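You operate a simulated robot arm through the tools that you are given. There is no shell and no other tool.

You are at the controls of a simulated two-armed robot. One attempt, no reset.

JOB
Dry tile 75 with the air at 3, then shut the air off and turn the cart knob to DRY.
Fine: open the louvre for it; it is dry when its dark patches have gone; end with the air dial at 0 and the louvre shut.

Only the result counts: the job must be done as asked and must still hold three seconds after the hand-in. Knocking over, shifting, dropping, spilling or breaking anything else fails it.

ROBOT AND FRAMES
Two 7-joint arms with two-finger parallel grippers on one trunk that stands fixed in place. Base frame: the origin is at the foot of the trunk, x ahead of it, y to its left, z up. Units: m, degrees, N and s.
The left shoulder is at [0.07, 0.177, 1.17], the right one opposite. With the tool pointing down near the work surface each hand reaches from about 0.1 to 0.7 m from the base axis, measured 20 degrees to its own side. Payload 3.43 kg a hand.
The tool frame of a hand sits at the grasp point between the pads (the TCP): z along the fingers, y along the line on which they close. The tips reach 0.03 m beyond it. Largest opening 0.094 m; finger width 0.028, thickness 0.01; the body of the gripper, 0.05 by 0.096 m, starts 0.055 m behind the TCP.
Orientation is told as [roll, pitch, yaw] about the base's x, y, z axes, in that order, counted from this pose: with the fingers straight down and closing along the base's y, the tool's x points along the base's -x, its y along +y and its z along -z.

CONTROLS
- The arms move only by the tool send_rows. It takes "left_rows", "right_rows" or both (then of equal length, played together; a hand with none holds still); each is a list of rows, each a list of 3 entries, a list of its own where there are three numbers: the shift along the base's x, y, z in m, then the turn, a rotation vector about the base's x, y, z in degrees, then the closure, from 0 (fully open) to 1 (shut). In form: [[[dx, dy, dz], [wx, wy, wz], grip], ...]. A call has 1 to 20 rows; each row is the pose to reach, as a shift and turn from the pose commanded when the call began. Rows are played at 5 a second. More than 0.05 m and 8.6 degrees between two rows, or a gripper value outside its range, and nothing of the call is played. Where a pose cannot be reached the arm comes as near as it can. A force on the tool above 40 N (or 10 N above the force at the start of the call, whichever is more), or a blocked arm, ends the call early, and 0.2 s more pass. The fingers move at their own pace (about 0.153 m/s each) and stop on an object; they squeeze with about 41 N. The grip force told is the motor's: it shows also when the fingers shut on nothing. Time passes only in rows, and 0.2 s behind the last, so rows that repeat a pose let the fingers close. It gives the time, the measured TCP pose, the force on the tool (base axes), the opening and the grip force at its end, in the units of the frame above (readings bear some noise), with the torque about the TCP (base axes, N m) and any sound that the robot's microphone picked up.
- Cameras (640 x 400 px; columns grow to the right, rows downward): "scene" is now at [0.1187, 0.0368, 1.468]; the picture's right is [0.47, -0.88, 0.00], its down [-0.66, -0.35, -0.66] and it looks along [0.58, 0.31, -0.75] (base axes); focal length 277 px, centre (320, 200). "left" rides on the left gripper at [0.076, -0.014, -0.102] in its tool frame; the picture's right is [0.18, 0.98, 0.00], its down [-0.75, 0.14, -0.64] and it looks along [-0.63, 0.12, 0.77] (tool axes); focal length 243 px, centre (320, 200). "right" rides on the right gripper at [0.076, 0.014, -0.102] in its tool frame; the picture's right is [-0.18, 0.98, 0.00], its down [-0.75, -0.14, -0.64] and it looks along [-0.63, -0.12, 0.77] (tool axes); focal length 243 px, centre (320, 200). There is no depth. A picture from a camera that has moved, and an enlarged one, comes with that camera's place and axes in the base frame and with its lens.
- snapshot(camera): a new picture of that camera. It takes no simulated time.
- lift_body(by): slides the trunk up (or, below 0, down) by that many m; the arms and the scene camera ride with it, the base frame stays. It gives what a move gives, with no picture.
- aim_head(pan, tilt): turns the head with the scene camera to pan (to the left, within 86 degrees either way) and tilt (down, from -29 to 69), counted from straight ahead of the robot. It gives what a move gives.
- enlarge(camera, box): a new picture of the part [left, top, right, bottom] of that camera's present view, enlarged. It takes no simulated time.
- close_job(): hands the job in; it is judged then, once.

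Nothing tells you positions but the pictures and the camera data. Unless the task says otherwise, let go and move clear before handing in.

The tools are called by a JSON object that holds its "fn" and its "kwargs". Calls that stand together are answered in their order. send_rows: Moves the arms, as the interface text tells. Its arguments: {"type":"object","properties":{"left_rows":{"type":"array"},"right_rows":{"type":"array"}},"required":[]} The other tools are called the same way: lift_body (by) slides the trunk up or down; aim_head (pan, tilt) turns the head that bears the scene camera; snapshot (camera) takes a picture; enlarge (camera, box) takes an enlarged picture of a part of a camera's view; close_job () hands the job in.

At the start:

```text
clock: 0.0
left_tcp_pos: [0.4652, 0.3575, 1.1752]
left_orientation: [0.0, 0.0, 0.0]
left_force: [-0.1, 0.0, 0.2]
left_wrist_torque: [0.0, 0.0, 0.0]
left_finger_gap: 0.0942
left_grasp_force: 0.1
right_tcp_pos: [0.5783, -0.1007, 1.1119]
right_orientation: [0.0, 0.0, 0.0]
right_force: [-0.1, 0.7, -0.3]
right_wrist_torque: [0.0, 0.03, 0.03]
right_finger_gap: 0.0941
right_grasp_force: 0.0
trunk travel left (down, up): [-0.75, 0.09]
head pan, tilt: [27.9, 48.6]
```

scene: 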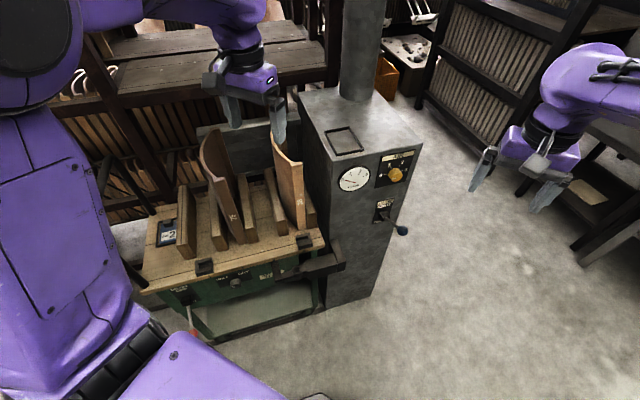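
right: 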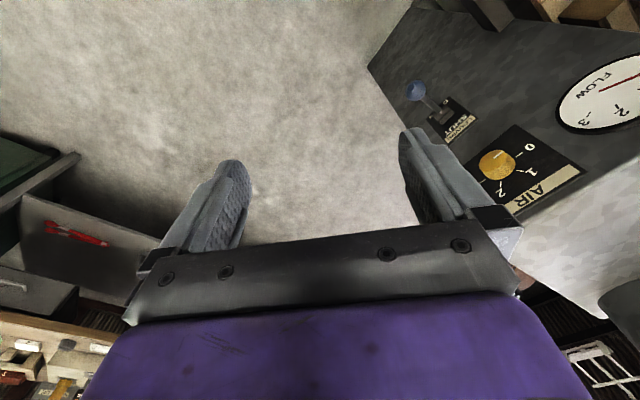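
left: 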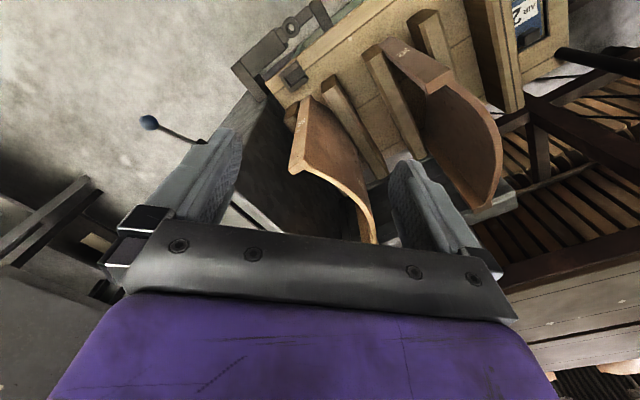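

I see a cart with two curved tiles standing in a rack, next to a grey drying column with an air dial, a flow gauge and a louvre lever. I'll look closer at each before I move anything.

{"fn": "enlarge", "kwargs": {"camera": "scene", "box": [320, 120, 440, 250]}}

{"fn": "enlarge", "kwargs": {"camera": "scene", "box": [140, 120, 350, 320]}}

{"fn": "enlarge", "kwargs": {"camera": "left", "box": [220, 0, 580, 230]}}

{"fn": "enlarge", "kwargs": {"camera": "right", "box": [360, 40, 640, 230]}}

```text
3.08 times, centred on (380, 185) of scene
camera zoom: at [0.1187, 0.0368, 1.468], right [0.47, -0.88, 0.0], down [-0.66, -0.35, -0.66], along [0.58, 0.31, -0.75], focal length 851 px, centre (135, 246)
```

zoom: 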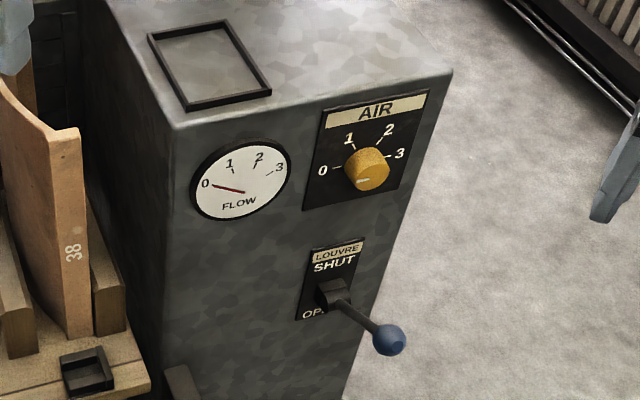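

```text
2.00 times, centred on (245, 220) of scene
camera zoom: at [0.1187, 0.0368, 1.468], right [0.47, -0.88, 0.0], down [-0.66, -0.35, -0.66], along [0.58, 0.31, -0.75], focal length 553 px, centre (470, 160)
```

zoom: 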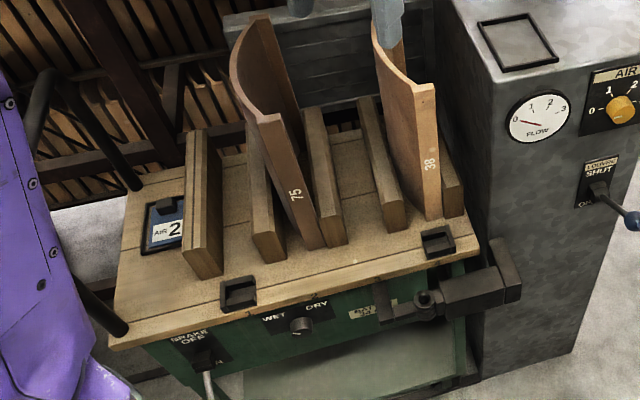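

```text
1.74 times, centred on (400, 115) of left
camera zoom: at [0.39, 0.3432, 1.2773], right [-0.18, 0.98, 0.0], down [0.75, 0.14, 0.64], along [0.63, 0.12, -0.77], focal length 422 px, centre (181, 348)
```

zoom: 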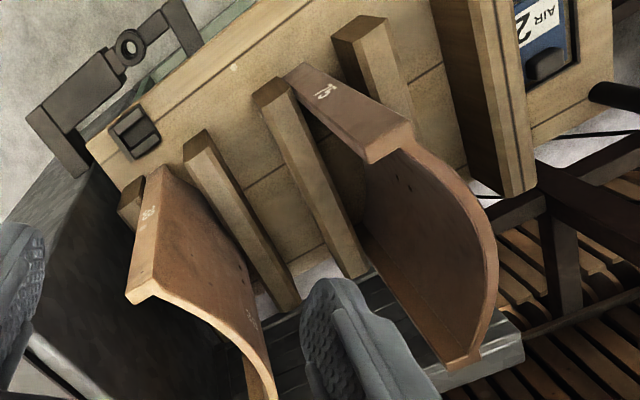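

```text
2.11 times, centred on (500, 135) of right
camera zoom: at [0.5016, -0.0862, 1.2149], right [0.18, 0.98, 0.0], down [0.75, -0.14, 0.64], along [0.63, -0.12, -0.77], focal length 511 px, centre (-59, 337)
```

zoom: 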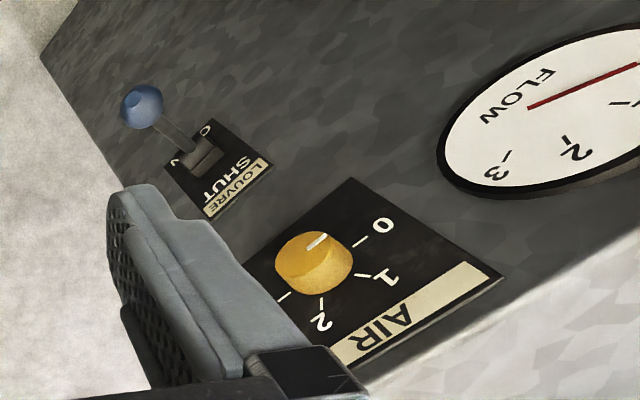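

The cart (tiles 75 and 38) sits docked to the column, turned about 45° to the robot. The air dial is near [0.72, 0.12, 0.93], with the louvre lever below it and the WET/DRY knob on the cart's front. I'll turn the head to see the cart and the lever better.

{"fn": "aim_head", "kwargs": {"pan": 45, "tilt": 55}}

```text
clock: 0.8
left_tcp_pos: [0.4655, 0.3575, 1.1751]
left_orientation: [0.0, 0.0, 0.0]
left_force: [0.6, 0.7, 0.5]
left_wrist_torque: [0.02, -0.01, 0.03]
left_finger_gap: 0.0938
left_grasp_force: 0.1
right_tcp_pos: [0.5784, -0.1001, 1.1124]
right_orientation: [0.0, -0.1, 0.0]
right_force: [0.2, 0.0, -0.2]
right_wrist_torque: [0.03, -0.01, 0.05]
right_finger_gap: 0.094
right_grasp_force: 0.0
trunk travel left (down, up): [-0.75, 0.09]
head pan, tilt: [45.0, 55.0]
```

{"fn": "snapshot", "kwargs": {"camera": "scene"}}

{"fn": "enlarge", "kwargs": {"camera": "scene", "box": [220, 60, 420, 185]}}

{"fn": "enlarge", "kwargs": {"camera": "scene", "box": [220, 180, 420, 305]}}

{"fn": "enlarge", "kwargs": {"camera": "scene", "box": [400, 50, 560, 250]}}

```text
taken
camera scene: at [0.1006, 0.051, 1.4596], right [0.71, -0.71, 0.0], down [-0.58, -0.58, -0.57], along [0.41, 0.41, -0.82], focal length 277 px, centre (320, 200)
```

scene: 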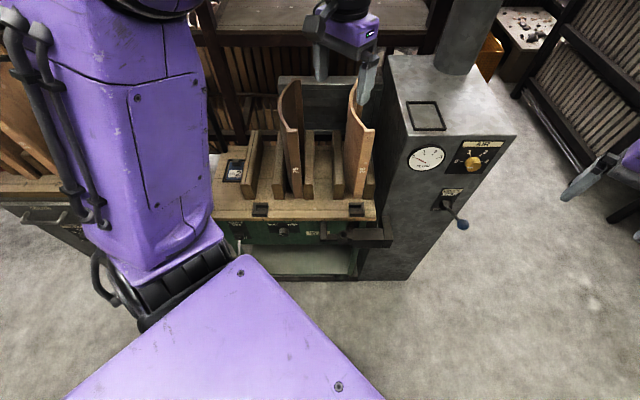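

```text
3.20 times, centred on (320, 122) of scene
camera zoom: at [0.1006, 0.051, 1.4596], right [0.71, -0.71, 0.0], down [-0.58, -0.58, -0.57], along [0.41, 0.41, -0.82], focal length 885 px, centre (320, 448)
```

zoom: 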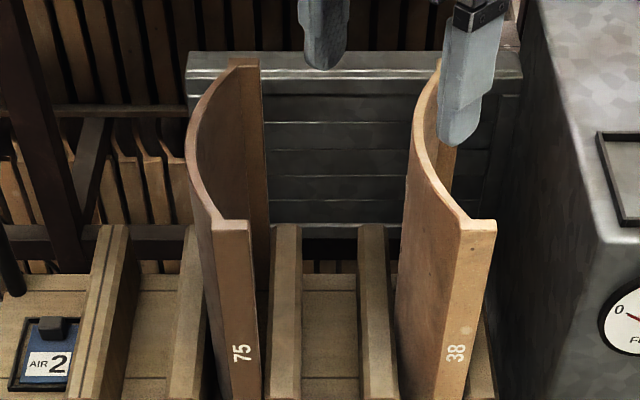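

```text
3.20 times, centred on (320, 242) of scene
camera zoom: at [0.1006, 0.051, 1.4596], right [0.71, -0.71, 0.0], down [-0.58, -0.58, -0.57], along [0.41, 0.41, -0.82], focal length 885 px, centre (320, 64)
```

zoom: 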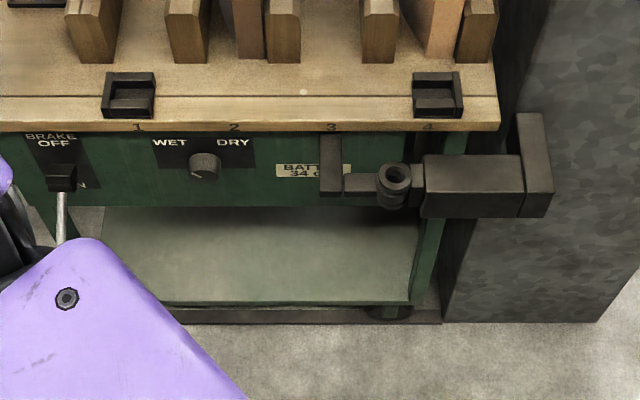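

```text
2.00 times, centred on (480, 150) of scene
camera zoom: at [0.1006, 0.051, 1.4596], right [0.71, -0.71, 0.0], down [-0.58, -0.58, -0.57], along [0.41, 0.41, -0.82], focal length 553 px, centre (0, 300)
```

zoom: 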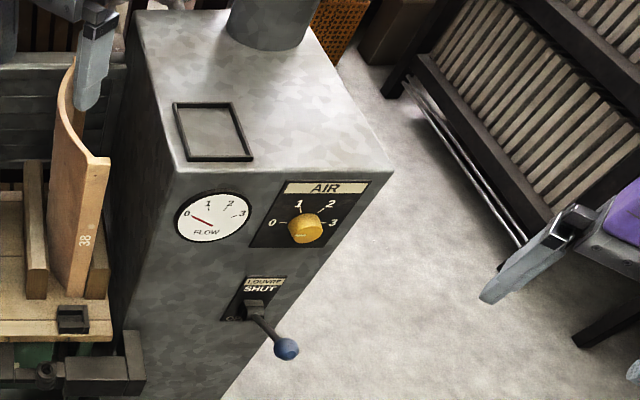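

The rig is turned almost exactly 45°: its front normal points about (-0.71, -0.71), with tile 75 in slot 2 and tile 38 in slot 4. The louvre lever is up at SHUT, with its ball near [0.646, 0.045, 0.80]. I'll check the tile's dark patches and the dial markings more closely.

{"fn": "enlarge", "kwargs": {"camera": "left", "box": [370, 30, 530, 220]}}

{"fn": "enlarge", "kwargs": {"camera": "left", "box": [280, 80, 400, 250]}}

{"fn": "enlarge", "kwargs": {"camera": "scene", "box": [400, 130, 500, 240]}}

{"fn": "enlarge", "kwargs": {"camera": "scene", "box": [265, 70, 345, 210]}}

{"fn": "enlarge", "kwargs": {"camera": "scene", "box": [220, 210, 340, 270]}}

```text
2.11 times, centred on (450, 125) of left
camera zoom: at [0.39, 0.3431, 1.2773], right [-0.18, 0.98, 0.0], down [0.75, 0.14, 0.64], along [0.63, 0.12, -0.77], focal length 511 px, centre (46, 358)
```

zoom: 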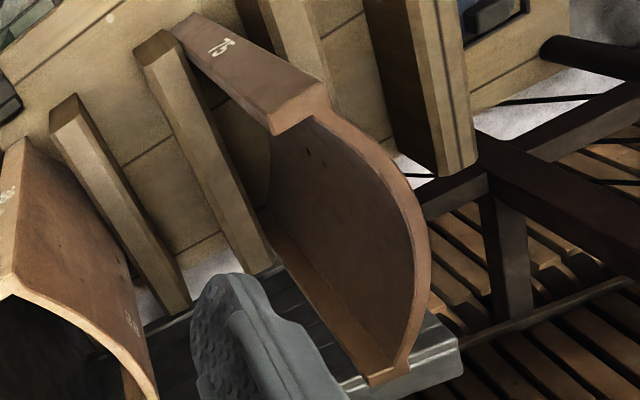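

```text
2.35 times, centred on (340, 165) of left
camera zoom: at [0.39, 0.3431, 1.2773], right [-0.18, 0.98, 0.0], down [0.75, 0.14, 0.64], along [0.63, 0.12, -0.77], focal length 571 px, centre (273, 282)
```

zoom: 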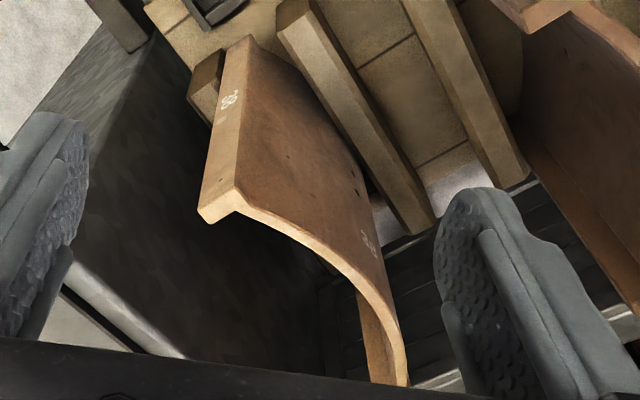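

```text
3.64 times, centred on (450, 185) of scene
camera zoom: at [0.1006, 0.051, 1.4596], right [0.71, -0.71, 0.0], down [-0.58, -0.58, -0.57], along [0.41, 0.41, -0.82], focal length 1006 px, centre (-153, 254)
```

zoom: 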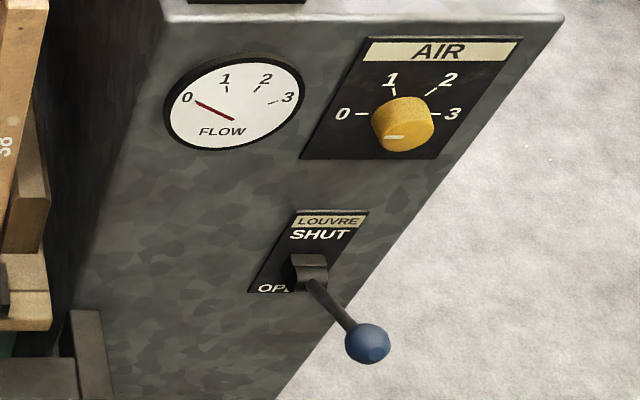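

```text
2.86 times, centred on (305, 140) of scene
camera zoom: at [0.1006, 0.051, 1.4596], right [0.71, -0.71, 0.0], down [-0.58, -0.58, -0.57], along [0.41, 0.41, -0.82], focal length 790 px, centre (363, 371)
```

zoom: 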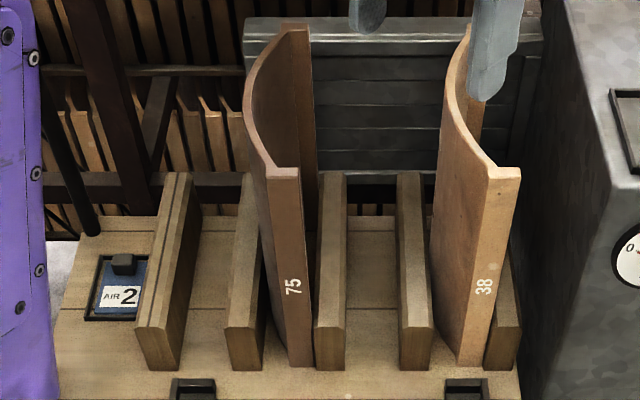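

```text
5.33 times, centred on (280, 240) of scene
camera zoom: at [0.1006, 0.051, 1.4596], right [0.71, -0.71, 0.0], down [-0.58, -0.58, -0.57], along [0.41, 0.41, -0.82], focal length 1475 px, centre (533, -13)
```

zoom: 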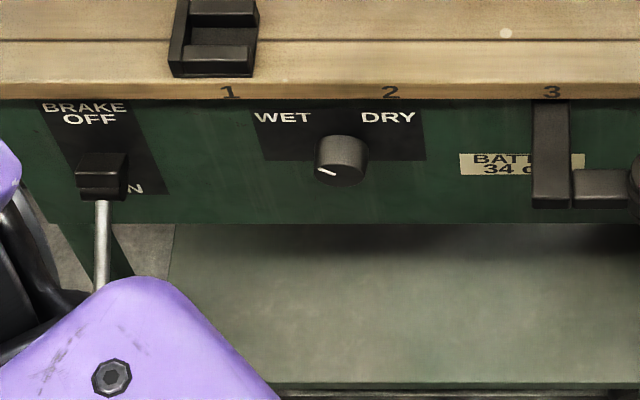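

The dial ticks sit at 180°, 120°, 60° and 0° for 0 to 3, so it turns 180° clockwise in all. I'll swing the right hand to a horizontal approach, pitching it up first.

{"fn": "send_rows", "kwargs": {"right_rows": [[[0, 0, -0.01], [0, -8.2, 0], 0], [[0, 0, -0.02], [0, -16.4, 0], 0], [[0, 0, -0.03], [0, -24.6, 0], 0], [[0, 0, -0.04], [0, -32.8, 0], 0], [[-0.005, 0, -0.05], [0, -41, 0], 0], [[-0.01, 0, -0.06], [0, -49.2, 0], 0], [[-0.015, 0, -0.07], [0, -57.4, 0], 0], [[-0.02, 0, -0.08], [0, -65.6, 0], 0], [[-0.025, 0, -0.09], [0, -73.8, 0], 0], [[-0.03, 0, -0.1], [0, -82, 0], 0], [[-0.03, 0, -0.11], [0, -90, 0], 0]]}}

```text
clock: 3.2
left_tcp_pos: [0.4669, 0.3574, 1.1731]
left_orientation: [-0.1, -0.1, -0.1]
left_force: [0.2, 0.3, 0.2]
left_wrist_torque: [-0.02, 0.01, 0.01]
left_finger_gap: 0.0939
left_grasp_force: 0.0
right_tcp_pos: [0.5535, -0.1099, 1.008]
right_orientation: [89.5, -87.9, -91.4]
right_force: [-0.2, 0.0, -1.2]
right_wrist_torque: [0.02, 0.01, -0.05]
right_finger_gap: 0.094
right_grasp_force: 0.0
right hand out of reach, approached as far as the arm can: row 6, 7
trunk travel left (down, up): [-0.75, 0.09]
head pan, tilt: [45.0, 55.0]
```

The right hand is now horizontal. Next I'll yaw it 45° to face the panel and move it to a standoff in front of the dial.

{"fn": "send_rows", "kwargs": {"right_rows": [[[0.005, 0.01, -0.01], [0, 0, 7.5], 0], [[0.01, 0.02, -0.02], [0, 0, 15], 0], [[0.015, 0.035, -0.03], [0, 0, 22.5], 0], [[0.02, 0.05, -0.045], [0, 0, 30], 0], [[0.025, 0.065, -0.06], [0, 0, 37.5], 0], [[0.03, 0.08, -0.07], [0, 0, 45], 0], [[0.03, 0.08, -0.07], [0, 0, 45], 0]]}}

{"fn": "snapshot", "kwargs": {"camera": "right"}}

{"fn": "snapshot", "kwargs": {"camera": "scene"}}

```text
clock: 4.8
left_tcp_pos: [0.4652, 0.358, 1.1755]
left_orientation: [0.0, -0.1, -0.1]
left_force: [-0.1, 0.0, 0.0]
left_wrist_torque: [0.01, -0.03, -0.02]
left_finger_gap: 0.0938
left_grasp_force: 0.0
right_tcp_pos: [0.5787, -0.0202, 0.9329]
right_orientation: [-47.8, -89.9, 92.9]
right_force: [-0.6, 0.1, -0.2]
right_wrist_torque: [0.05, 0.04, -0.01]
right_finger_gap: 0.0939
right_grasp_force: 0.1
trunk travel left (down, up): [-0.75, 0.09]
head pan, tilt: [45.0, 55.0]
```

```text
taken
camera right: at [0.4961, -0.083, 0.8567], right [-0.7, 0.69, 0.18], down [-0.35, -0.55, 0.75], along [0.62, 0.46, 0.63], focal length 243 px, centre (320, 200)
```

right: 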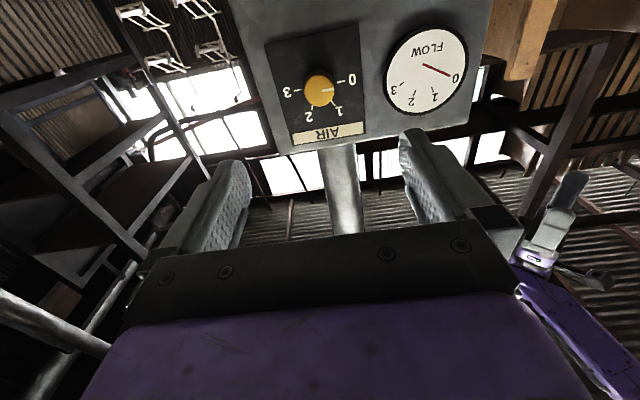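

```text
taken
camera scene: at [0.1002, 0.0513, 1.4596], right [0.71, -0.71, 0.0], down [-0.58, -0.58, -0.57], along [0.41, 0.41, -0.82], focal length 277 px, centre (320, 200)
```

scene: 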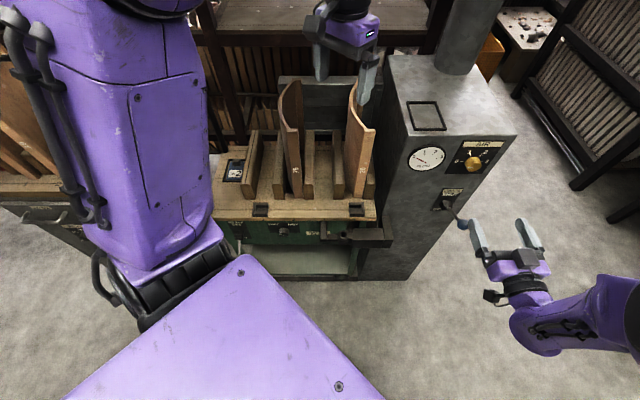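

The right camera now faces the dial, upside down. I'll enlarge it to triangulate exactly.

{"fn": "enlarge", "kwargs": {"camera": "right", "box": [230, 0, 490, 160]}}

{"fn": "enlarge", "kwargs": {"camera": "scene", "box": [400, 130, 560, 240]}}

```text
2.46 times, centred on (360, 80) of right
camera zoom: at [0.4961, -0.083, 0.8567], right [-0.7, 0.69, 0.18], down [-0.35, -0.55, 0.75], along [0.62, 0.46, 0.63], focal length 597 px, centre (222, 495)
```

zoom: 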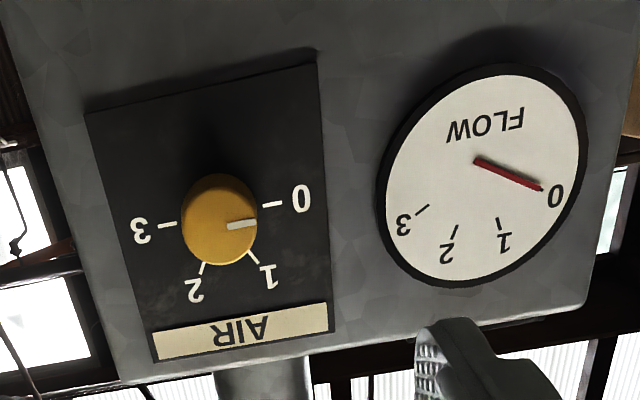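

```text
3.64 times, centred on (480, 185) of scene
camera zoom: at [0.1002, 0.0513, 1.4596], right [0.71, -0.71, 0.0], down [-0.58, -0.58, -0.57], along [0.41, 0.41, -0.82], focal length 1006 px, centre (-262, 254)
```

zoom: 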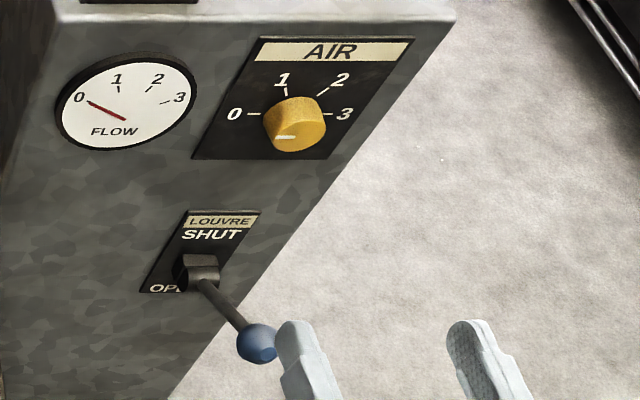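

The dial axis is at about [0.7235, 0.1205, 0.9345], with the panel plane at 0.597 m along (0.707, 0.707) and the knob standing out about 2 cm. The lever ball is directly below, near [0.647, 0.044, 0.80]. I'll close the right fingers and hover above the ball, ready to push it down.

{"fn": "send_rows", "kwargs": {"right_rows": [[[0, 0, 0], [0, 0, 0], 1], [[0.0, 0.0, 0], [0, 0, 0], 1], [[0.02, 0.018, 0], [0, 0, 0], 1], [[0.04, 0.036, 0], [0, 0, 0], 1], [[0.059, 0.055, 0], [0, 0, 0], 1], [[0.059, 0.055, -0.03], [0, 0, 0], 1], [[0.059, 0.055, -0.06], [0, 0, 0], 1], [[0.059, 0.055, -0.072], [0, 0, 0], 1]]}}

{"fn": "enlarge", "kwargs": {"camera": "scene", "box": [400, 130, 560, 240]}}

{"fn": "snapshot", "kwargs": {"camera": "right"}}

```text
clock: 6.6
left_tcp_pos: [0.4648, 0.3586, 1.1738]
left_orientation: [0.1, 0.0, 0.0]
left_force: [-0.8, -0.3, 0.0]
left_wrist_torque: [0.01, 0.0, 0.01]
left_finger_gap: 0.094
left_grasp_force: 0.1
right_tcp_pos: [0.6372, 0.0349, 0.8599]
right_orientation: [-97.3, -90.0, 142.2]
right_force: [-0.3, 0.9, 0.2]
right_wrist_torque: [0.03, 0.04, -0.02]
right_finger_gap: 0.0001
right_grasp_force: 33.7
trunk travel left (down, up): [-0.75, 0.09]
head pan, tilt: [45.0, 55.0]
```

```text
3.64 times, centred on (480, 185) of scene
camera zoom: at [0.1003, 0.0514, 1.4597], right [0.71, -0.71, 0.0], down [-0.58, -0.58, -0.57], along [0.41, 0.41, -0.82], focal length 1006 px, centre (-262, 254)
```

zoom: 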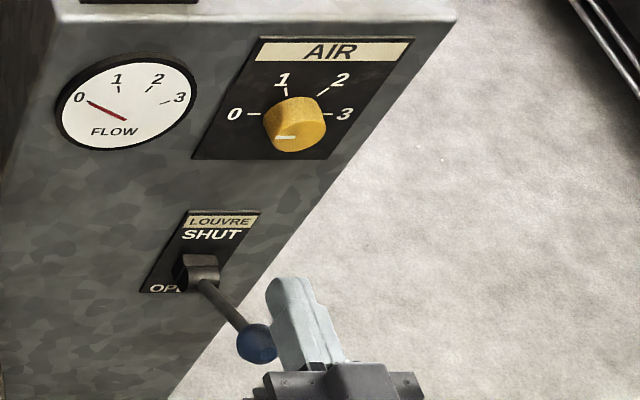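

```text
taken
camera right: at [0.5532, -0.0272, 0.7841], right [-0.7, 0.69, 0.18], down [-0.35, -0.55, 0.75], along [0.63, 0.46, 0.63], focal length 243 px, centre (320, 200)
```

right: 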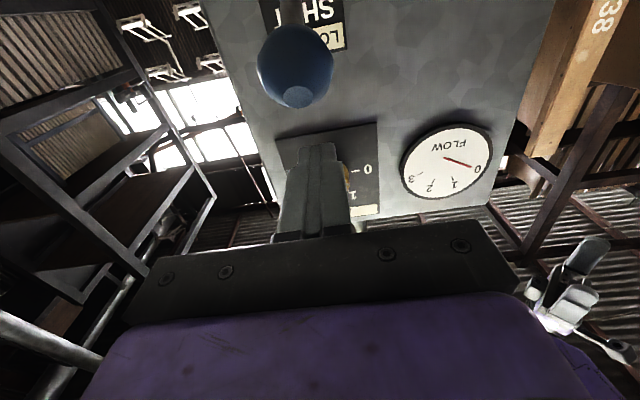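

The ball is confirmed at about [0.645, 0.044, 0.802], right under the closed fingers. I'll push it straight down.

{"fn": "send_rows", "kwargs": {"right_rows": [[[0, 0, -0.015], [0, 0, 0], 1], [[0, 0, -0.025], [0, 0, 0], 1], [[0, 0, -0.035], [0, 0, 0], 1], [[0, 0, -0.045], [0, 0, 0], 1], [[0, 0, -0.055], [0, 0, 0], 1], [[0, 0, -0.065], [0, 0, 0], 1], [[0, 0, -0.075], [0, 0, 0], 1], [[0, 0, -0.085], [0, 0, 0], 1], [[0, 0, -0.095], [0, 0, 0], 1], [[0, 0, -0.105], [0, 0, 0], 1], [[0, 0, -0.115], [0, 0, 0], 1], [[0, 0, -0.125], [0, 0, 0], 1]]}}

{"fn": "enlarge", "kwargs": {"camera": "scene", "box": [400, 130, 560, 240]}}

{"fn": "snapshot", "kwargs": {"camera": "right"}}

```text
clock: 9.2
left_tcp_pos: [0.465, 0.3572, 1.1745]
left_orientation: [-0.1, 0.0, 0.0]
left_force: [0.8, 0.0, 0.3]
left_wrist_torque: [-0.03, 0.02, -0.01]
left_finger_gap: 0.0942
left_grasp_force: 0.1
right_tcp_pos: [0.635, 0.0324, 0.7392]
right_orientation: [-77.6, -89.9, 122.7]
right_force: [0.7, -0.4, -0.3]
right_wrist_torque: [0.0, 0.01, -0.01]
right_finger_gap: 0.0
right_grasp_force: 33.1
right hand out of reach, approached as far as the arm can: row 12
trunk travel left (down, up): [-0.75, 0.09]
head pan, tilt: [45.0, 55.0]
```

```text
3.64 times, centred on (480, 185) of scene
camera zoom: at [0.1004, 0.051, 1.4597], right [0.71, -0.71, 0.0], down [-0.58, -0.58, -0.57], along [0.41, 0.41, -0.82], focal length 1006 px, centre (-262, 254)
```

zoom: 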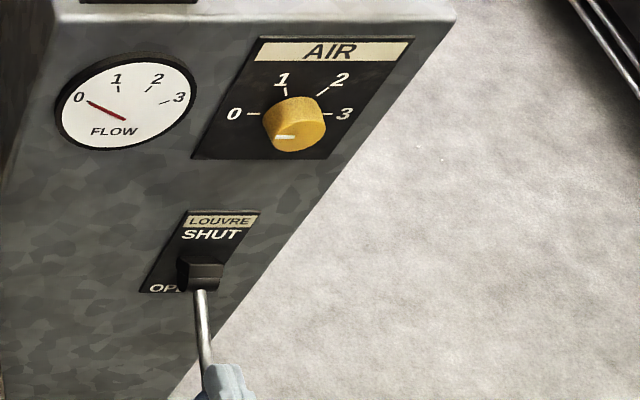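

```text
taken
camera right: at [0.5515, -0.0302, 0.6628], right [-0.7, 0.69, 0.18], down [-0.35, -0.55, 0.75], along [0.62, 0.46, 0.63], focal length 243 px, centre (320, 200)
```

right: 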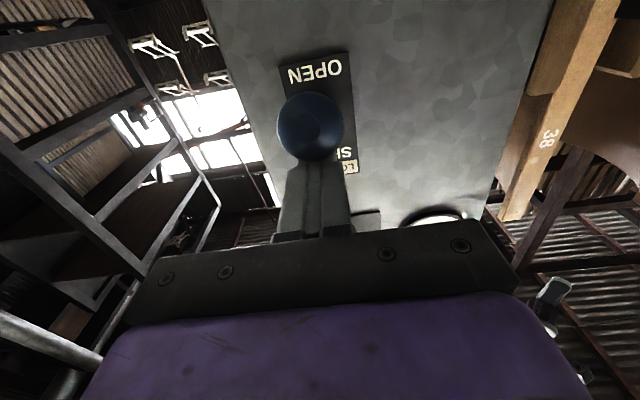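

The lever is below horizontal now at about -19°, but the arm ran out of reach before any end stop. I'll lift the right hand clear and draw the left hand back from the tiles so the trunk can be lowered safely.

{"fn": "send_rows", "kwargs": {"right_rows": [[[0, 0, 0.02], [0, 0, 0], 1], [[0, 0, 0.04], [0, 0, 0], 1], [[0, 0, 0.06], [0, 0, 0], 1], [[0, 0, 0.08], [0, 0, 0], 1], [[0, 0, 0.1], [0, 0, 0], 1], [[0, 0, 0.12], [0, 0, 0], 1], [[0, 0, 0.14], [0, 0, 0], 1]], "left_rows": [[[-0.03, 0, 0], [0, 0, 7], 0], [[-0.06, 0, 0], [0, 0, 14], 0], [[-0.09, 0, 0], [0, 0, 21], 0], [[-0.12, 0, 0], [0, 0, 28], 0], [[-0.15, 0, 0], [0, 0, 35], 0], [[-0.18, 0, 0], [0, 0, 40], 0], [[-0.2, 0, 0], [0, 0, 45], 0]]}}

{"fn": "snapshot", "kwargs": {"camera": "scene"}}

{"fn": "enlarge", "kwargs": {"camera": "scene", "box": [400, 130, 560, 240]}}

{"fn": "snapshot", "kwargs": {"camera": "left"}}

{"fn": "snapshot", "kwargs": {"camera": "right"}}

```text
clock: 10.8
left_tcp_pos: [0.3037, 0.4275, 1.1494]
left_orientation: [-0.7, 0.5, 45.2]
left_force: [-1.3, 1.1, 0.8]
left_wrist_torque: [-0.03, -0.03, -0.01]
left_finger_gap: 0.0938
left_grasp_force: 0.1
left hand out of reach, approached as far as the arm can: row 3, 4, 5, 6, 7
right_tcp_pos: [0.6341, 0.035, 0.8788]
right_orientation: [-167.4, -90.1, -147.7]
right_force: [0.6, 0.4, -0.4]
right_wrist_torque: [0.01, 0.02, -0.03]
right_finger_gap: 0.0
right_grasp_force: 32.7
trunk travel left (down, up): [-0.75, 0.09]
head pan, tilt: [45.0, 55.0]
```

```text
taken
camera scene: at [0.0994, 0.0514, 1.4597], right [0.71, -0.71, 0.0], down [-0.58, -0.58, -0.57], along [0.41, 0.41, -0.82], focal length 277 px, centre (320, 200)
```

scene: 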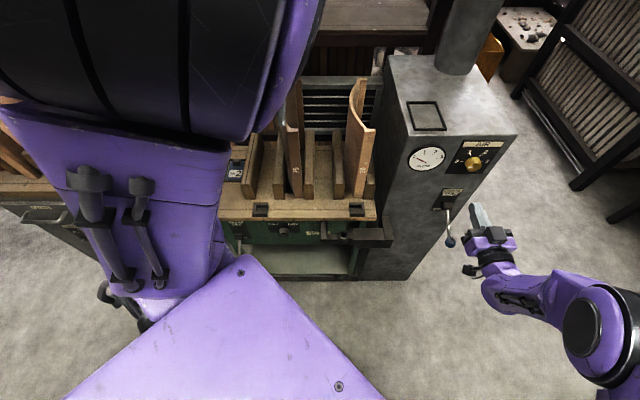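

```text
3.64 times, centred on (480, 185) of scene
camera zoom: at [0.0994, 0.0514, 1.4597], right [0.71, -0.71, 0.0], down [-0.58, -0.58, -0.57], along [0.41, 0.41, -0.82], focal length 1006 px, centre (-262, 254)
```

zoom: 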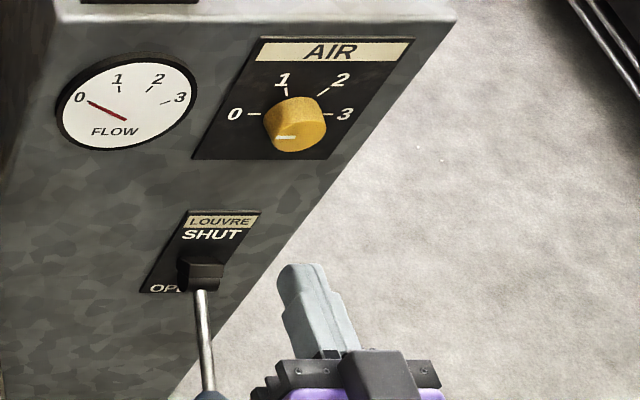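

```text
taken
camera left: at [0.2601, 0.3648, 1.2531], right [-0.83, 0.56, -0.01], down [0.43, 0.64, 0.63], along [0.36, 0.52, -0.77], focal length 243 px, centre (320, 200)
```

left: 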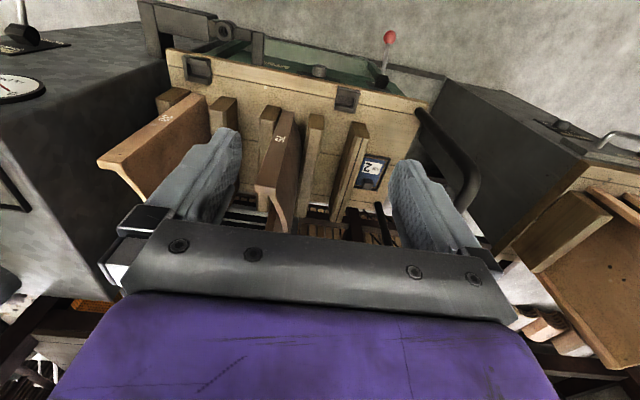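

```text
taken
camera right: at [0.5516, -0.0279, 0.8029], right [-0.7, 0.69, 0.18], down [-0.35, -0.55, 0.75], along [0.63, 0.46, 0.63], focal length 243 px, centre (320, 200)
```

right: 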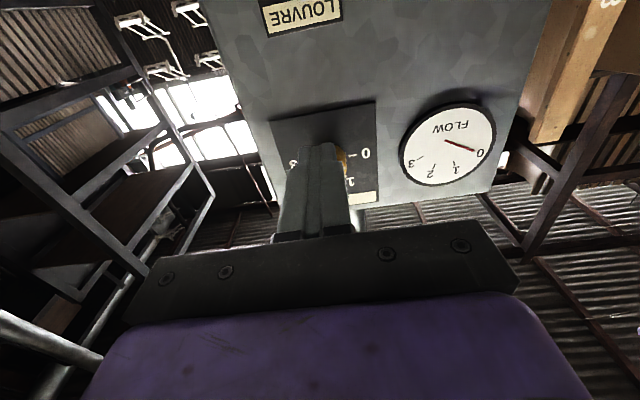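

The lever stays down, and the louvre slats behind the tiles now look open. I'll zoom in to check both.

{"fn": "enlarge", "kwargs": {"camera": "scene", "box": [230, 70, 400, 200]}}

{"fn": "enlarge", "kwargs": {"camera": "scene", "box": [420, 180, 490, 260]}}

{"fn": "enlarge", "kwargs": {"camera": "left", "box": [90, 0, 450, 240]}}

```text
3.08 times, centred on (315, 135) of scene
camera zoom: at [0.0994, 0.0514, 1.4597], right [0.71, -0.71, 0.0], down [-0.58, -0.58, -0.57], along [0.41, 0.41, -0.82], focal length 851 px, centre (335, 400)
```

zoom: 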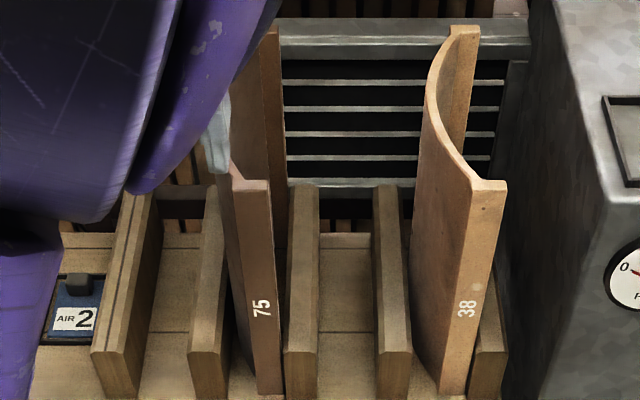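

```text
5.00 times, centred on (455, 220) of scene
camera zoom: at [0.0994, 0.0514, 1.4597], right [0.71, -0.71, 0.0], down [-0.58, -0.58, -0.57], along [0.41, 0.41, -0.82], focal length 1383 px, centre (-355, 100)
```

zoom: 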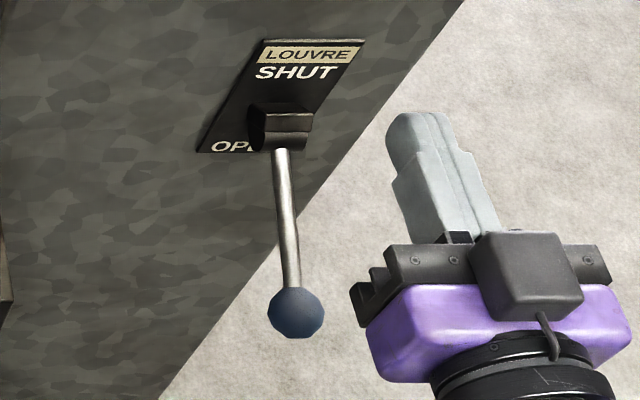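

```text
1.67 times, centred on (270, 120) of left
camera zoom: at [0.2601, 0.3648, 1.2531], right [-0.83, 0.56, -0.01], down [0.43, 0.64, 0.63], along [0.36, 0.52, -0.77], focal length 404 px, centre (403, 333)
```

zoom: 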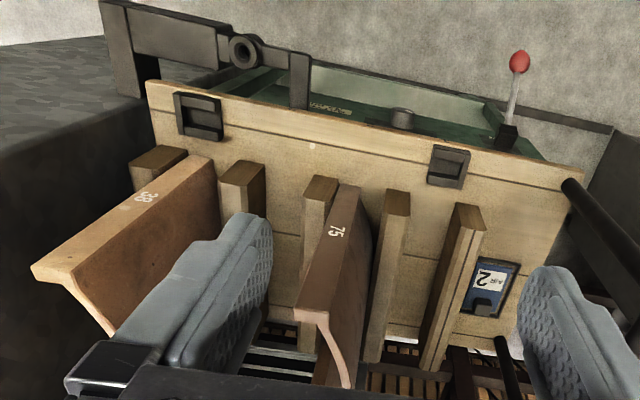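

The louvre slats are clearly open. I'll lower the trunk 0.1 m (both hands are clear) so the arm can check the lever is fully at its OPEN stop.

{"fn": "lift_body", "kwargs": {"by": -0.1}}

```text
clock: 12.1
left_tcp_pos: [0.3038, 0.4282, 1.0502]
left_orientation: [-0.4, 0.6, 45.2]
left_force: [-0.4, -0.4, -0.6]
left_wrist_torque: [0.0, 0.0, -0.01]
left_finger_gap: 0.0939
left_grasp_force: 0.2
right_tcp_pos: [0.636, 0.0344, 0.7776]
right_orientation: [-129.1, -89.9, 174.0]
right_force: [-0.3, -0.7, 1.3]
right_wrist_torque: [0.02, 0.01, 0.0]
right_finger_gap: 0.0001
right_grasp_force: 33.4
trunk travel left (down, up): [-0.65, 0.19]
head pan, tilt: [45.0, 55.0]
```

I'll push gently down on the ball to find the stop.

{"fn": "send_rows", "kwargs": {"right_rows": [[[0, 0, -0.015], [0, 0, 0], 1], [[0, 0, -0.03], [0, 0, 0], 1], [[0, 0, -0.04], [0, 0, 0], 1], [[0, 0, -0.046], [0, 0, 0], 1], [[0, 0, -0.052], [0, 0, 0], 1], [[0, 0, -0.058], [0, 0, 0], 1]]}}

{"fn": "snapshot", "kwargs": {"camera": "right"}}

{"fn": "snapshot", "kwargs": {"camera": "scene"}}

```text
clock: 13.5
left_tcp_pos: [0.3003, 0.4274, 1.0505]
left_orientation: [-0.6, 0.4, 45.1]
left_force: [0.5, -0.1, -0.2]
left_wrist_torque: [0.03, 0.01, 0.01]
left_finger_gap: 0.0941
left_grasp_force: 0.1
right_tcp_pos: [0.6339, 0.0332, 0.7242]
right_orientation: [-163.3, -89.5, -151.9]
right_force: [-3.3, -2.8, 18.4]
right_wrist_torque: [0.33, -0.35, 0.0]
right_finger_gap: 0.0
right_grasp_force: 32.5
trunk travel left (down, up): [-0.65, 0.19]
head pan, tilt: [45.0, 55.0]
```

```text
taken
camera right: at [0.5519, -0.0286, 0.6478], right [-0.7, 0.7, 0.18], down [-0.36, -0.56, 0.75], along [0.62, 0.46, 0.64], focal length 243 px, centre (320, 200)
```

right: 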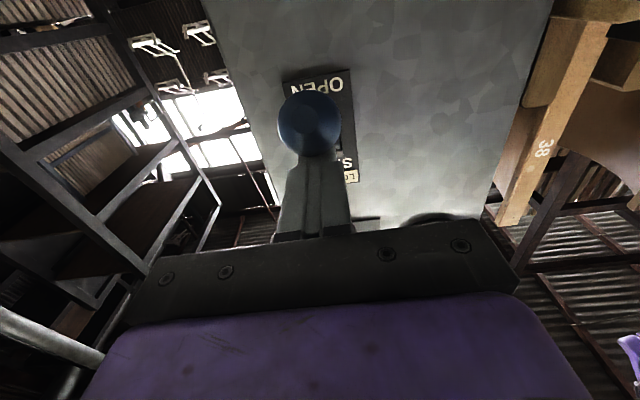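

```text
taken
camera scene: at [0.0968, 0.0503, 1.3603], right [0.71, -0.71, 0.0], down [-0.58, -0.58, -0.58], along [0.41, 0.41, -0.82], focal length 277 px, centre (320, 200)
```

scene: 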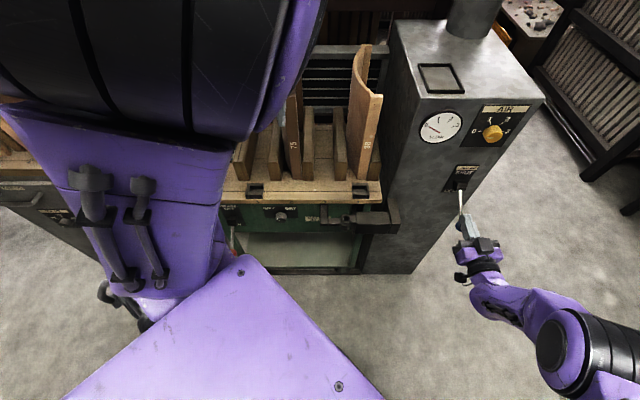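

The force shows the lever is on its OPEN stop. Now I'll back off, rise to dial height and open the fingers.

{"fn": "send_rows", "kwargs": {"right_rows": [[[0, 0, 0.03], [0, 0, 0], 1], [[0, 0, 0.07], [0, 0, 0], 1], [[-0.025, -0.025, 0.11], [0, 0, 0], 1], [[-0.05, -0.05, 0.15], [0, 0, 0], 1], [[-0.05, -0.05, 0.19], [0, 0, 0], 0.5], [[-0.05, -0.05, 0.2145], [0, 0, 0], 0], [[-0.05, -0.05, 0.2145], [0, 0, 0], 0]]}}

{"fn": "snapshot", "kwargs": {"camera": "right"}}

{"fn": "enlarge", "kwargs": {"camera": "scene", "box": [400, 80, 560, 240]}}

```text
refused: row 3 steps farther than a row can; nothing moved
```

```text
taken
camera right: at [0.5519, -0.0286, 0.6478], right [-0.7, 0.7, 0.18], down [-0.36, -0.56, 0.75], along [0.62, 0.46, 0.64], focal length 243 px, centre (320, 200)
```

right: 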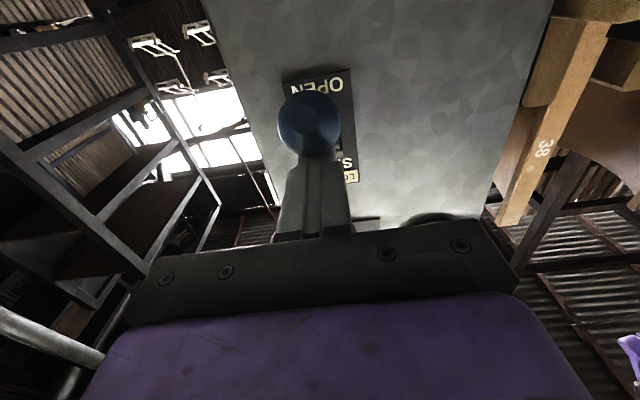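

```text
2.50 times, centred on (480, 160) of scene
camera zoom: at [0.0968, 0.0503, 1.3603], right [0.71, -0.71, 0.0], down [-0.58, -0.58, -0.58], along [0.41, 0.41, -0.82], focal length 692 px, centre (-80, 300)
```

zoom: 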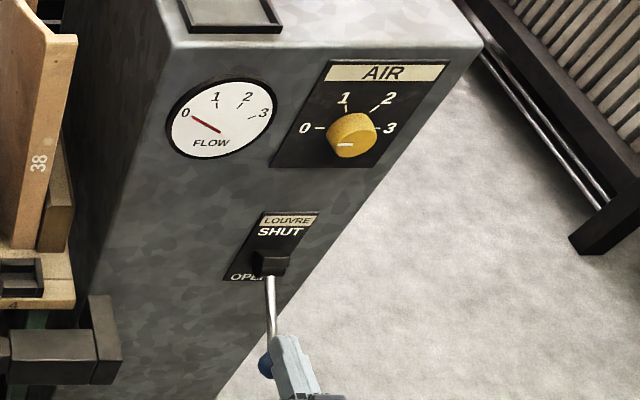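

The call was refused because one step was too long. I'll send it again with shorter steps.

{"fn": "send_rows", "kwargs": {"right_rows": [[[0, 0, 0.03], [0, 0, 0], 1], [[0, 0, 0.065], [0, 0, 0], 1], [[-0.02, -0.02, 0.095], [0, 0, 0], 1], [[-0.04, -0.04, 0.125], [0, 0, 0], 1], [[-0.05, -0.05, 0.16], [0, 0, 0], 1], [[-0.05, -0.05, 0.19], [0, 0, 0], 0.5], [[-0.05, -0.05, 0.2145], [0, 0, 0], 0], [[-0.05, -0.05, 0.2145], [0, 0, 0], 0]]}}

{"fn": "snapshot", "kwargs": {"camera": "right"}}

{"fn": "enlarge", "kwargs": {"camera": "scene", "box": [400, 80, 560, 240]}}

```text
clock: 15.3
left_tcp_pos: [0.3032, 0.4284, 1.0484]
left_orientation: [-0.5, 0.5, 45.1]
left_force: [0.1, 0.6, 0.0]
left_wrist_torque: [-0.01, 0.01, 0.02]
left_finger_gap: 0.0941
left_grasp_force: 0.0
right_tcp_pos: [0.5856, -0.0156, 0.9355]
right_orientation: [18.0, -90.1, 27.0]
right_force: [0.1, -0.2, -0.4]
right_wrist_torque: [0.02, -0.07, 0.01]
right_finger_gap: 0.0942
right_grasp_force: 0.1
trunk travel left (down, up): [-0.65, 0.19]
head pan, tilt: [45.0, 55.0]
```

```text
taken
camera right: at [0.5018, -0.0789, 0.8587], right [-0.7, 0.69, 0.18], down [-0.35, -0.55, 0.75], along [0.63, 0.46, 0.63], focal length 243 px, centre (320, 200)
```

right: 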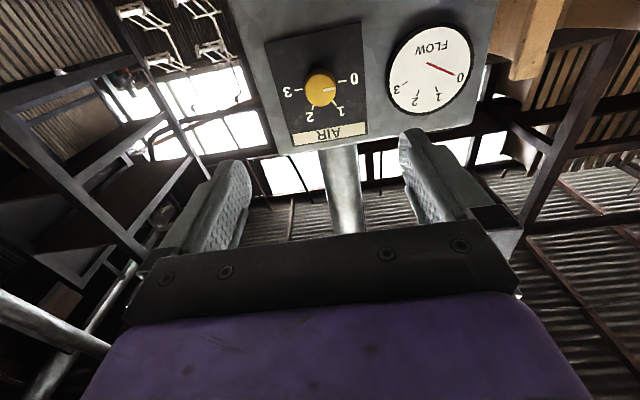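

```text
2.50 times, centred on (480, 160) of scene
camera zoom: at [0.1009, 0.0511, 1.3596], right [0.71, -0.71, 0.0], down [-0.58, -0.58, -0.57], along [0.41, 0.41, -0.82], focal length 692 px, centre (-80, 300)
```

zoom: 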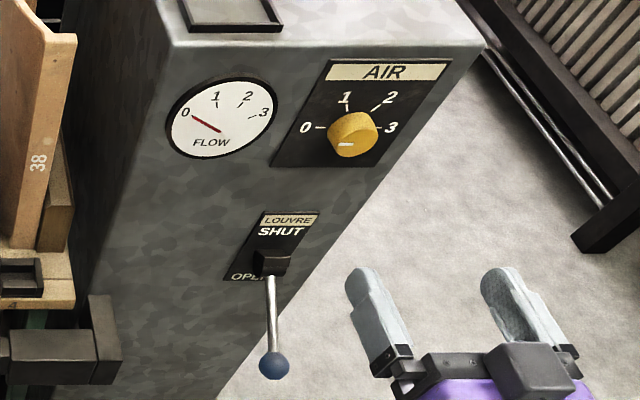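

Dial, flow gauge and lever (open) are all in view. I'll test how far the wrist rolls by turning the hand -90° about the dial axis here in free space.

{"fn": "send_rows", "kwargs": {"right_rows": [[[0, 0, 0], [-5.79, -5.79, 0], 0], [[0, 0, 0], [-11.57, -11.57, 0], 0], [[0, 0, 0], [-17.36, -17.36, 0], 0], [[0, 0, 0], [-23.14, -23.14, 0], 0], [[0, 0, 0], [-28.93, -28.93, 0], 0], [[0, 0, 0], [-34.71, -34.71, 0], 0], [[0, 0, 0], [-40.5, -40.5, 0], 0], [[0, 0, 0], [-46.28, -46.28, 0], 0], [[0, 0, 0], [-52.07, -52.07, 0], 0], [[0, 0, 0], [-57.85, -57.85, 0], 0], [[0, 0, 0], [-63.64, -63.64, 0], 0], [[0, 0, 0], [-63.64, -63.64, 0], 0]]}}

{"fn": "snapshot", "kwargs": {"camera": "right"}}

{"fn": "snapshot", "kwargs": {"camera": "scene"}}

```text
clock: 17.9
left_tcp_pos: [0.3048, 0.4272, 1.0486]
left_orientation: [-0.5, 0.6, 45.2]
left_force: [0.0, -0.4, -0.1]
left_wrist_torque: [0.0, -0.03, -0.02]
left_finger_gap: 0.0939
left_grasp_force: 0.0
right_tcp_pos: [0.591, -0.026, 0.9367]
right_orientation: [-90.5, -1.0, 133.6]
right_force: [0.4, 0.3, -0.2]
right_wrist_torque: [-0.01, 0.01, 0.01]
right_finger_gap: 0.0942
right_grasp_force: 0.0
trunk travel left (down, up): [-0.65, 0.19]
head pan, tilt: [45.0, 55.0]
```

```text
taken
camera right: at [0.568, -0.1514, 0.9201], right [-0.13, 0.15, -0.98], down [-0.98, 0.1, 0.15], along [0.12, 0.98, 0.14], focal length 243 px, centre (320, 200)
```

right: 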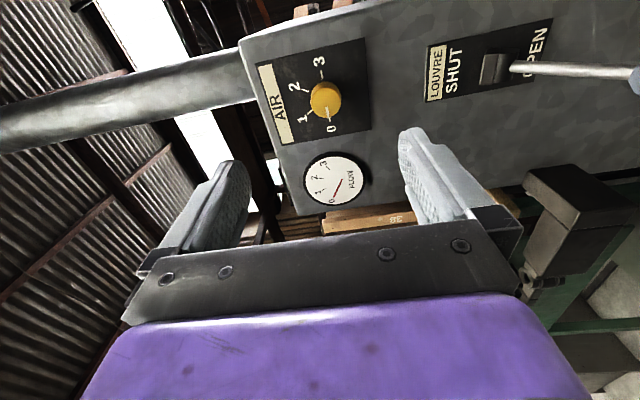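

```text
taken
camera scene: at [0.1004, 0.0511, 1.3596], right [0.71, -0.71, 0.0], down [-0.58, -0.58, -0.57], along [0.41, 0.41, -0.82], focal length 277 px, centre (320, 200)
```

scene: 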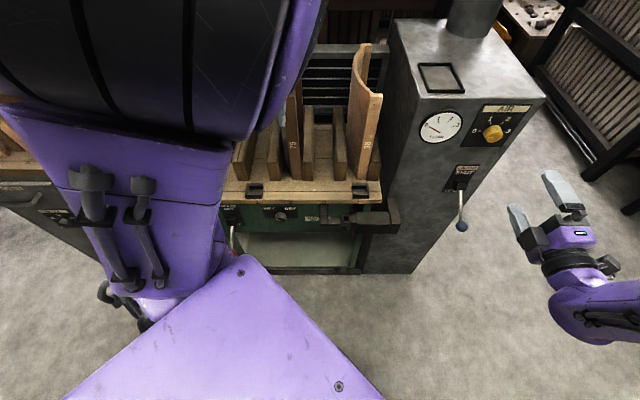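

The wrist reaches -90°, though the measured TCP is about 1 cm off to the side. I'll let it settle and compare.

{"fn": "send_rows", "kwargs": {"right_rows": [[[0, 0, 0], [0, 0, 0], 0], [[0, 0, 0], [0, 0, 0], 0]]}}

```text
clock: 18.5
left_tcp_pos: [0.3034, 0.428, 1.048]
left_orientation: [-0.5, 0.6, 45.1]
left_force: [0.3, -0.3, -0.2]
left_wrist_torque: [-0.01, 0.02, 0.0]
left_finger_gap: 0.0936
left_grasp_force: 0.0
right_tcp_pos: [0.5903, -0.0256, 0.9375]
right_orientation: [-90.7, -1.1, 133.6]
right_force: [0.7, -0.7, 0.2]
right_wrist_torque: [0.01, -0.01, -0.01]
right_finger_gap: 0.094
right_grasp_force: 0.0
trunk travel left (down, up): [-0.65, 0.19]
head pan, tilt: [45.0, 55.0]
```

There's a steady offset at -90°, so the wrist is probably near a joint limit. I'll roll back to about -45° and on to +45° to find a range it tracks well.

{"fn": "send_rows", "kwargs": {"right_rows": [[[0, 0, 0], [5.3, 5.3, 0], 0], [[0, 0, 0], [10.6, 10.6, 0], 0], [[0, 0, 0], [15.9, 15.9, 0], 0], [[0, 0, 0], [21.2, 21.2, 0], 0], [[0, 0, 0], [26.5, 26.5, 0], 0], [[0, 0, 0], [31.82, 31.82, 0], 0], [[0, 0, 0], [31.82, 31.82, 0], 0]]}}

{"fn": "send_rows", "kwargs": {"right_rows": [[[0, 0, 0], [5.79, 5.79, 0], 0], [[0, 0, 0], [11.57, 11.57, 0], 0], [[0, 0, 0], [17.36, 17.36, 0], 0], [[0, 0, 0], [23.14, 23.14, 0], 0], [[0, 0, 0], [28.93, 28.93, 0], 0], [[0, 0, 0], [34.71, 34.71, 0], 0], [[0, 0, 0], [40.5, 40.5, 0], 0], [[0, 0, 0], [46.28, 46.28, 0], 0], [[0, 0, 0], [52.07, 52.07, 0], 0], [[0, 0, 0], [57.85, 57.85, 0], 0], [[0, 0, 0], [63.64, 63.64, 0], 0], [[0, 0, 0], [63.64, 63.64, 0], 0]]}}

{"fn": "snapshot", "kwargs": {"camera": "right"}}

```text
clock: 20.1
left_tcp_pos: [0.3037, 0.4273, 1.0486]
left_orientation: [-0.5, 0.6, 45.2]
left_force: [0.1, 0.6, -0.8]
left_wrist_torque: [-0.02, 0.02, -0.01]
left_finger_gap: 0.0939
left_grasp_force: 0.0
right_tcp_pos: [0.5853, -0.0159, 0.9357]
right_orientation: [-90.0, -45.1, 135.0]
right_force: [-0.7, 0.2, 1.8]
right_wrist_torque: [-0.01, 0.02, 0.02]
right_finger_gap: 0.0939
right_grasp_force: 0.1
trunk travel left (down, up): [-0.65, 0.19]
head pan, tilt: [45.0, 55.0]
```

```text
clock: 22.7
left_tcp_pos: [0.3044, 0.4275, 1.0483]
left_orientation: [-0.5, 0.6, 45.1]
left_force: [-0.3, 0.0, 0.3]
left_wrist_torque: [-0.02, 0.01, 0.02]
left_finger_gap: 0.0937
left_grasp_force: 0.1
right_tcp_pos: [0.5852, -0.0157, 0.9352]
right_orientation: [90.0, -44.9, -45.0]
right_force: [-0.2, -0.4, 0.1]
right_wrist_torque: [-0.02, 0.01, -0.01]
right_finger_gap: 0.0938
right_grasp_force: 0.1
trunk travel left (down, up): [-0.65, 0.19]
head pan, tilt: [45.0, 55.0]
```

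```text
taken
camera right: at [0.4671, -0.0431, 0.8914], right [-0.4, 0.4, 0.83], down [-0.01, -0.9, 0.43], along [0.92, 0.17, 0.36], focal length 243 px, centre (320, 200)
```

right: 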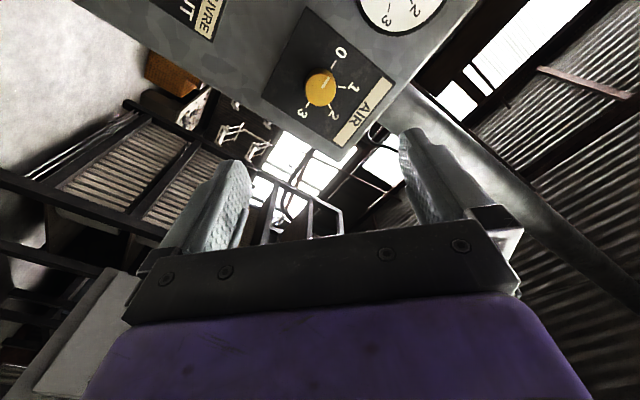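

From -45° to +45° tracks exactly. I'll see whether it also reaches +135°, so one grip could do the full 180°.

{"fn": "send_rows", "kwargs": {"right_rows": [[[0, 0, 0], [5.79, 5.79, 0], 0], [[0, 0, 0], [11.57, 11.57, 0], 0], [[0, 0, 0], [17.36, 17.36, 0], 0], [[0, 0, 0], [23.14, 23.14, 0], 0], [[0, 0, 0], [28.93, 28.93, 0], 0], [[0, 0, 0], [34.71, 34.71, 0], 0], [[0, 0, 0], [40.5, 40.5, 0], 0], [[0, 0, 0], [46.28, 46.28, 0], 0], [[0, 0, 0], [52.07, 52.07, 0], 0], [[0, 0, 0], [57.85, 57.85, 0], 0], [[0, 0, 0], [63.64, 63.64, 0], 0], [[0, 0, 0], [63.64, 63.64, 0], 0]]}}

```text
clock: 25.3
left_tcp_pos: [0.3024, 0.428, 1.0493]
left_orientation: [-0.4, 0.7, 45.0]
left_force: [0.3, -0.1, 1.1]
left_wrist_torque: [0.0, 0.03, 0.01]
left_finger_gap: 0.0939
left_grasp_force: 0.0
right_tcp_pos: [0.5847, -0.0161, 0.9363]
right_orientation: [90.0, 45.1, -45.0]
right_force: [0.4, -0.4, 0.0]
right_wrist_torque: [0.0, -0.01, 0.01]
right_finger_gap: 0.0942
right_grasp_force: 0.2
trunk travel left (down, up): [-0.65, 0.19]
head pan, tilt: [45.0, 55.0]
```

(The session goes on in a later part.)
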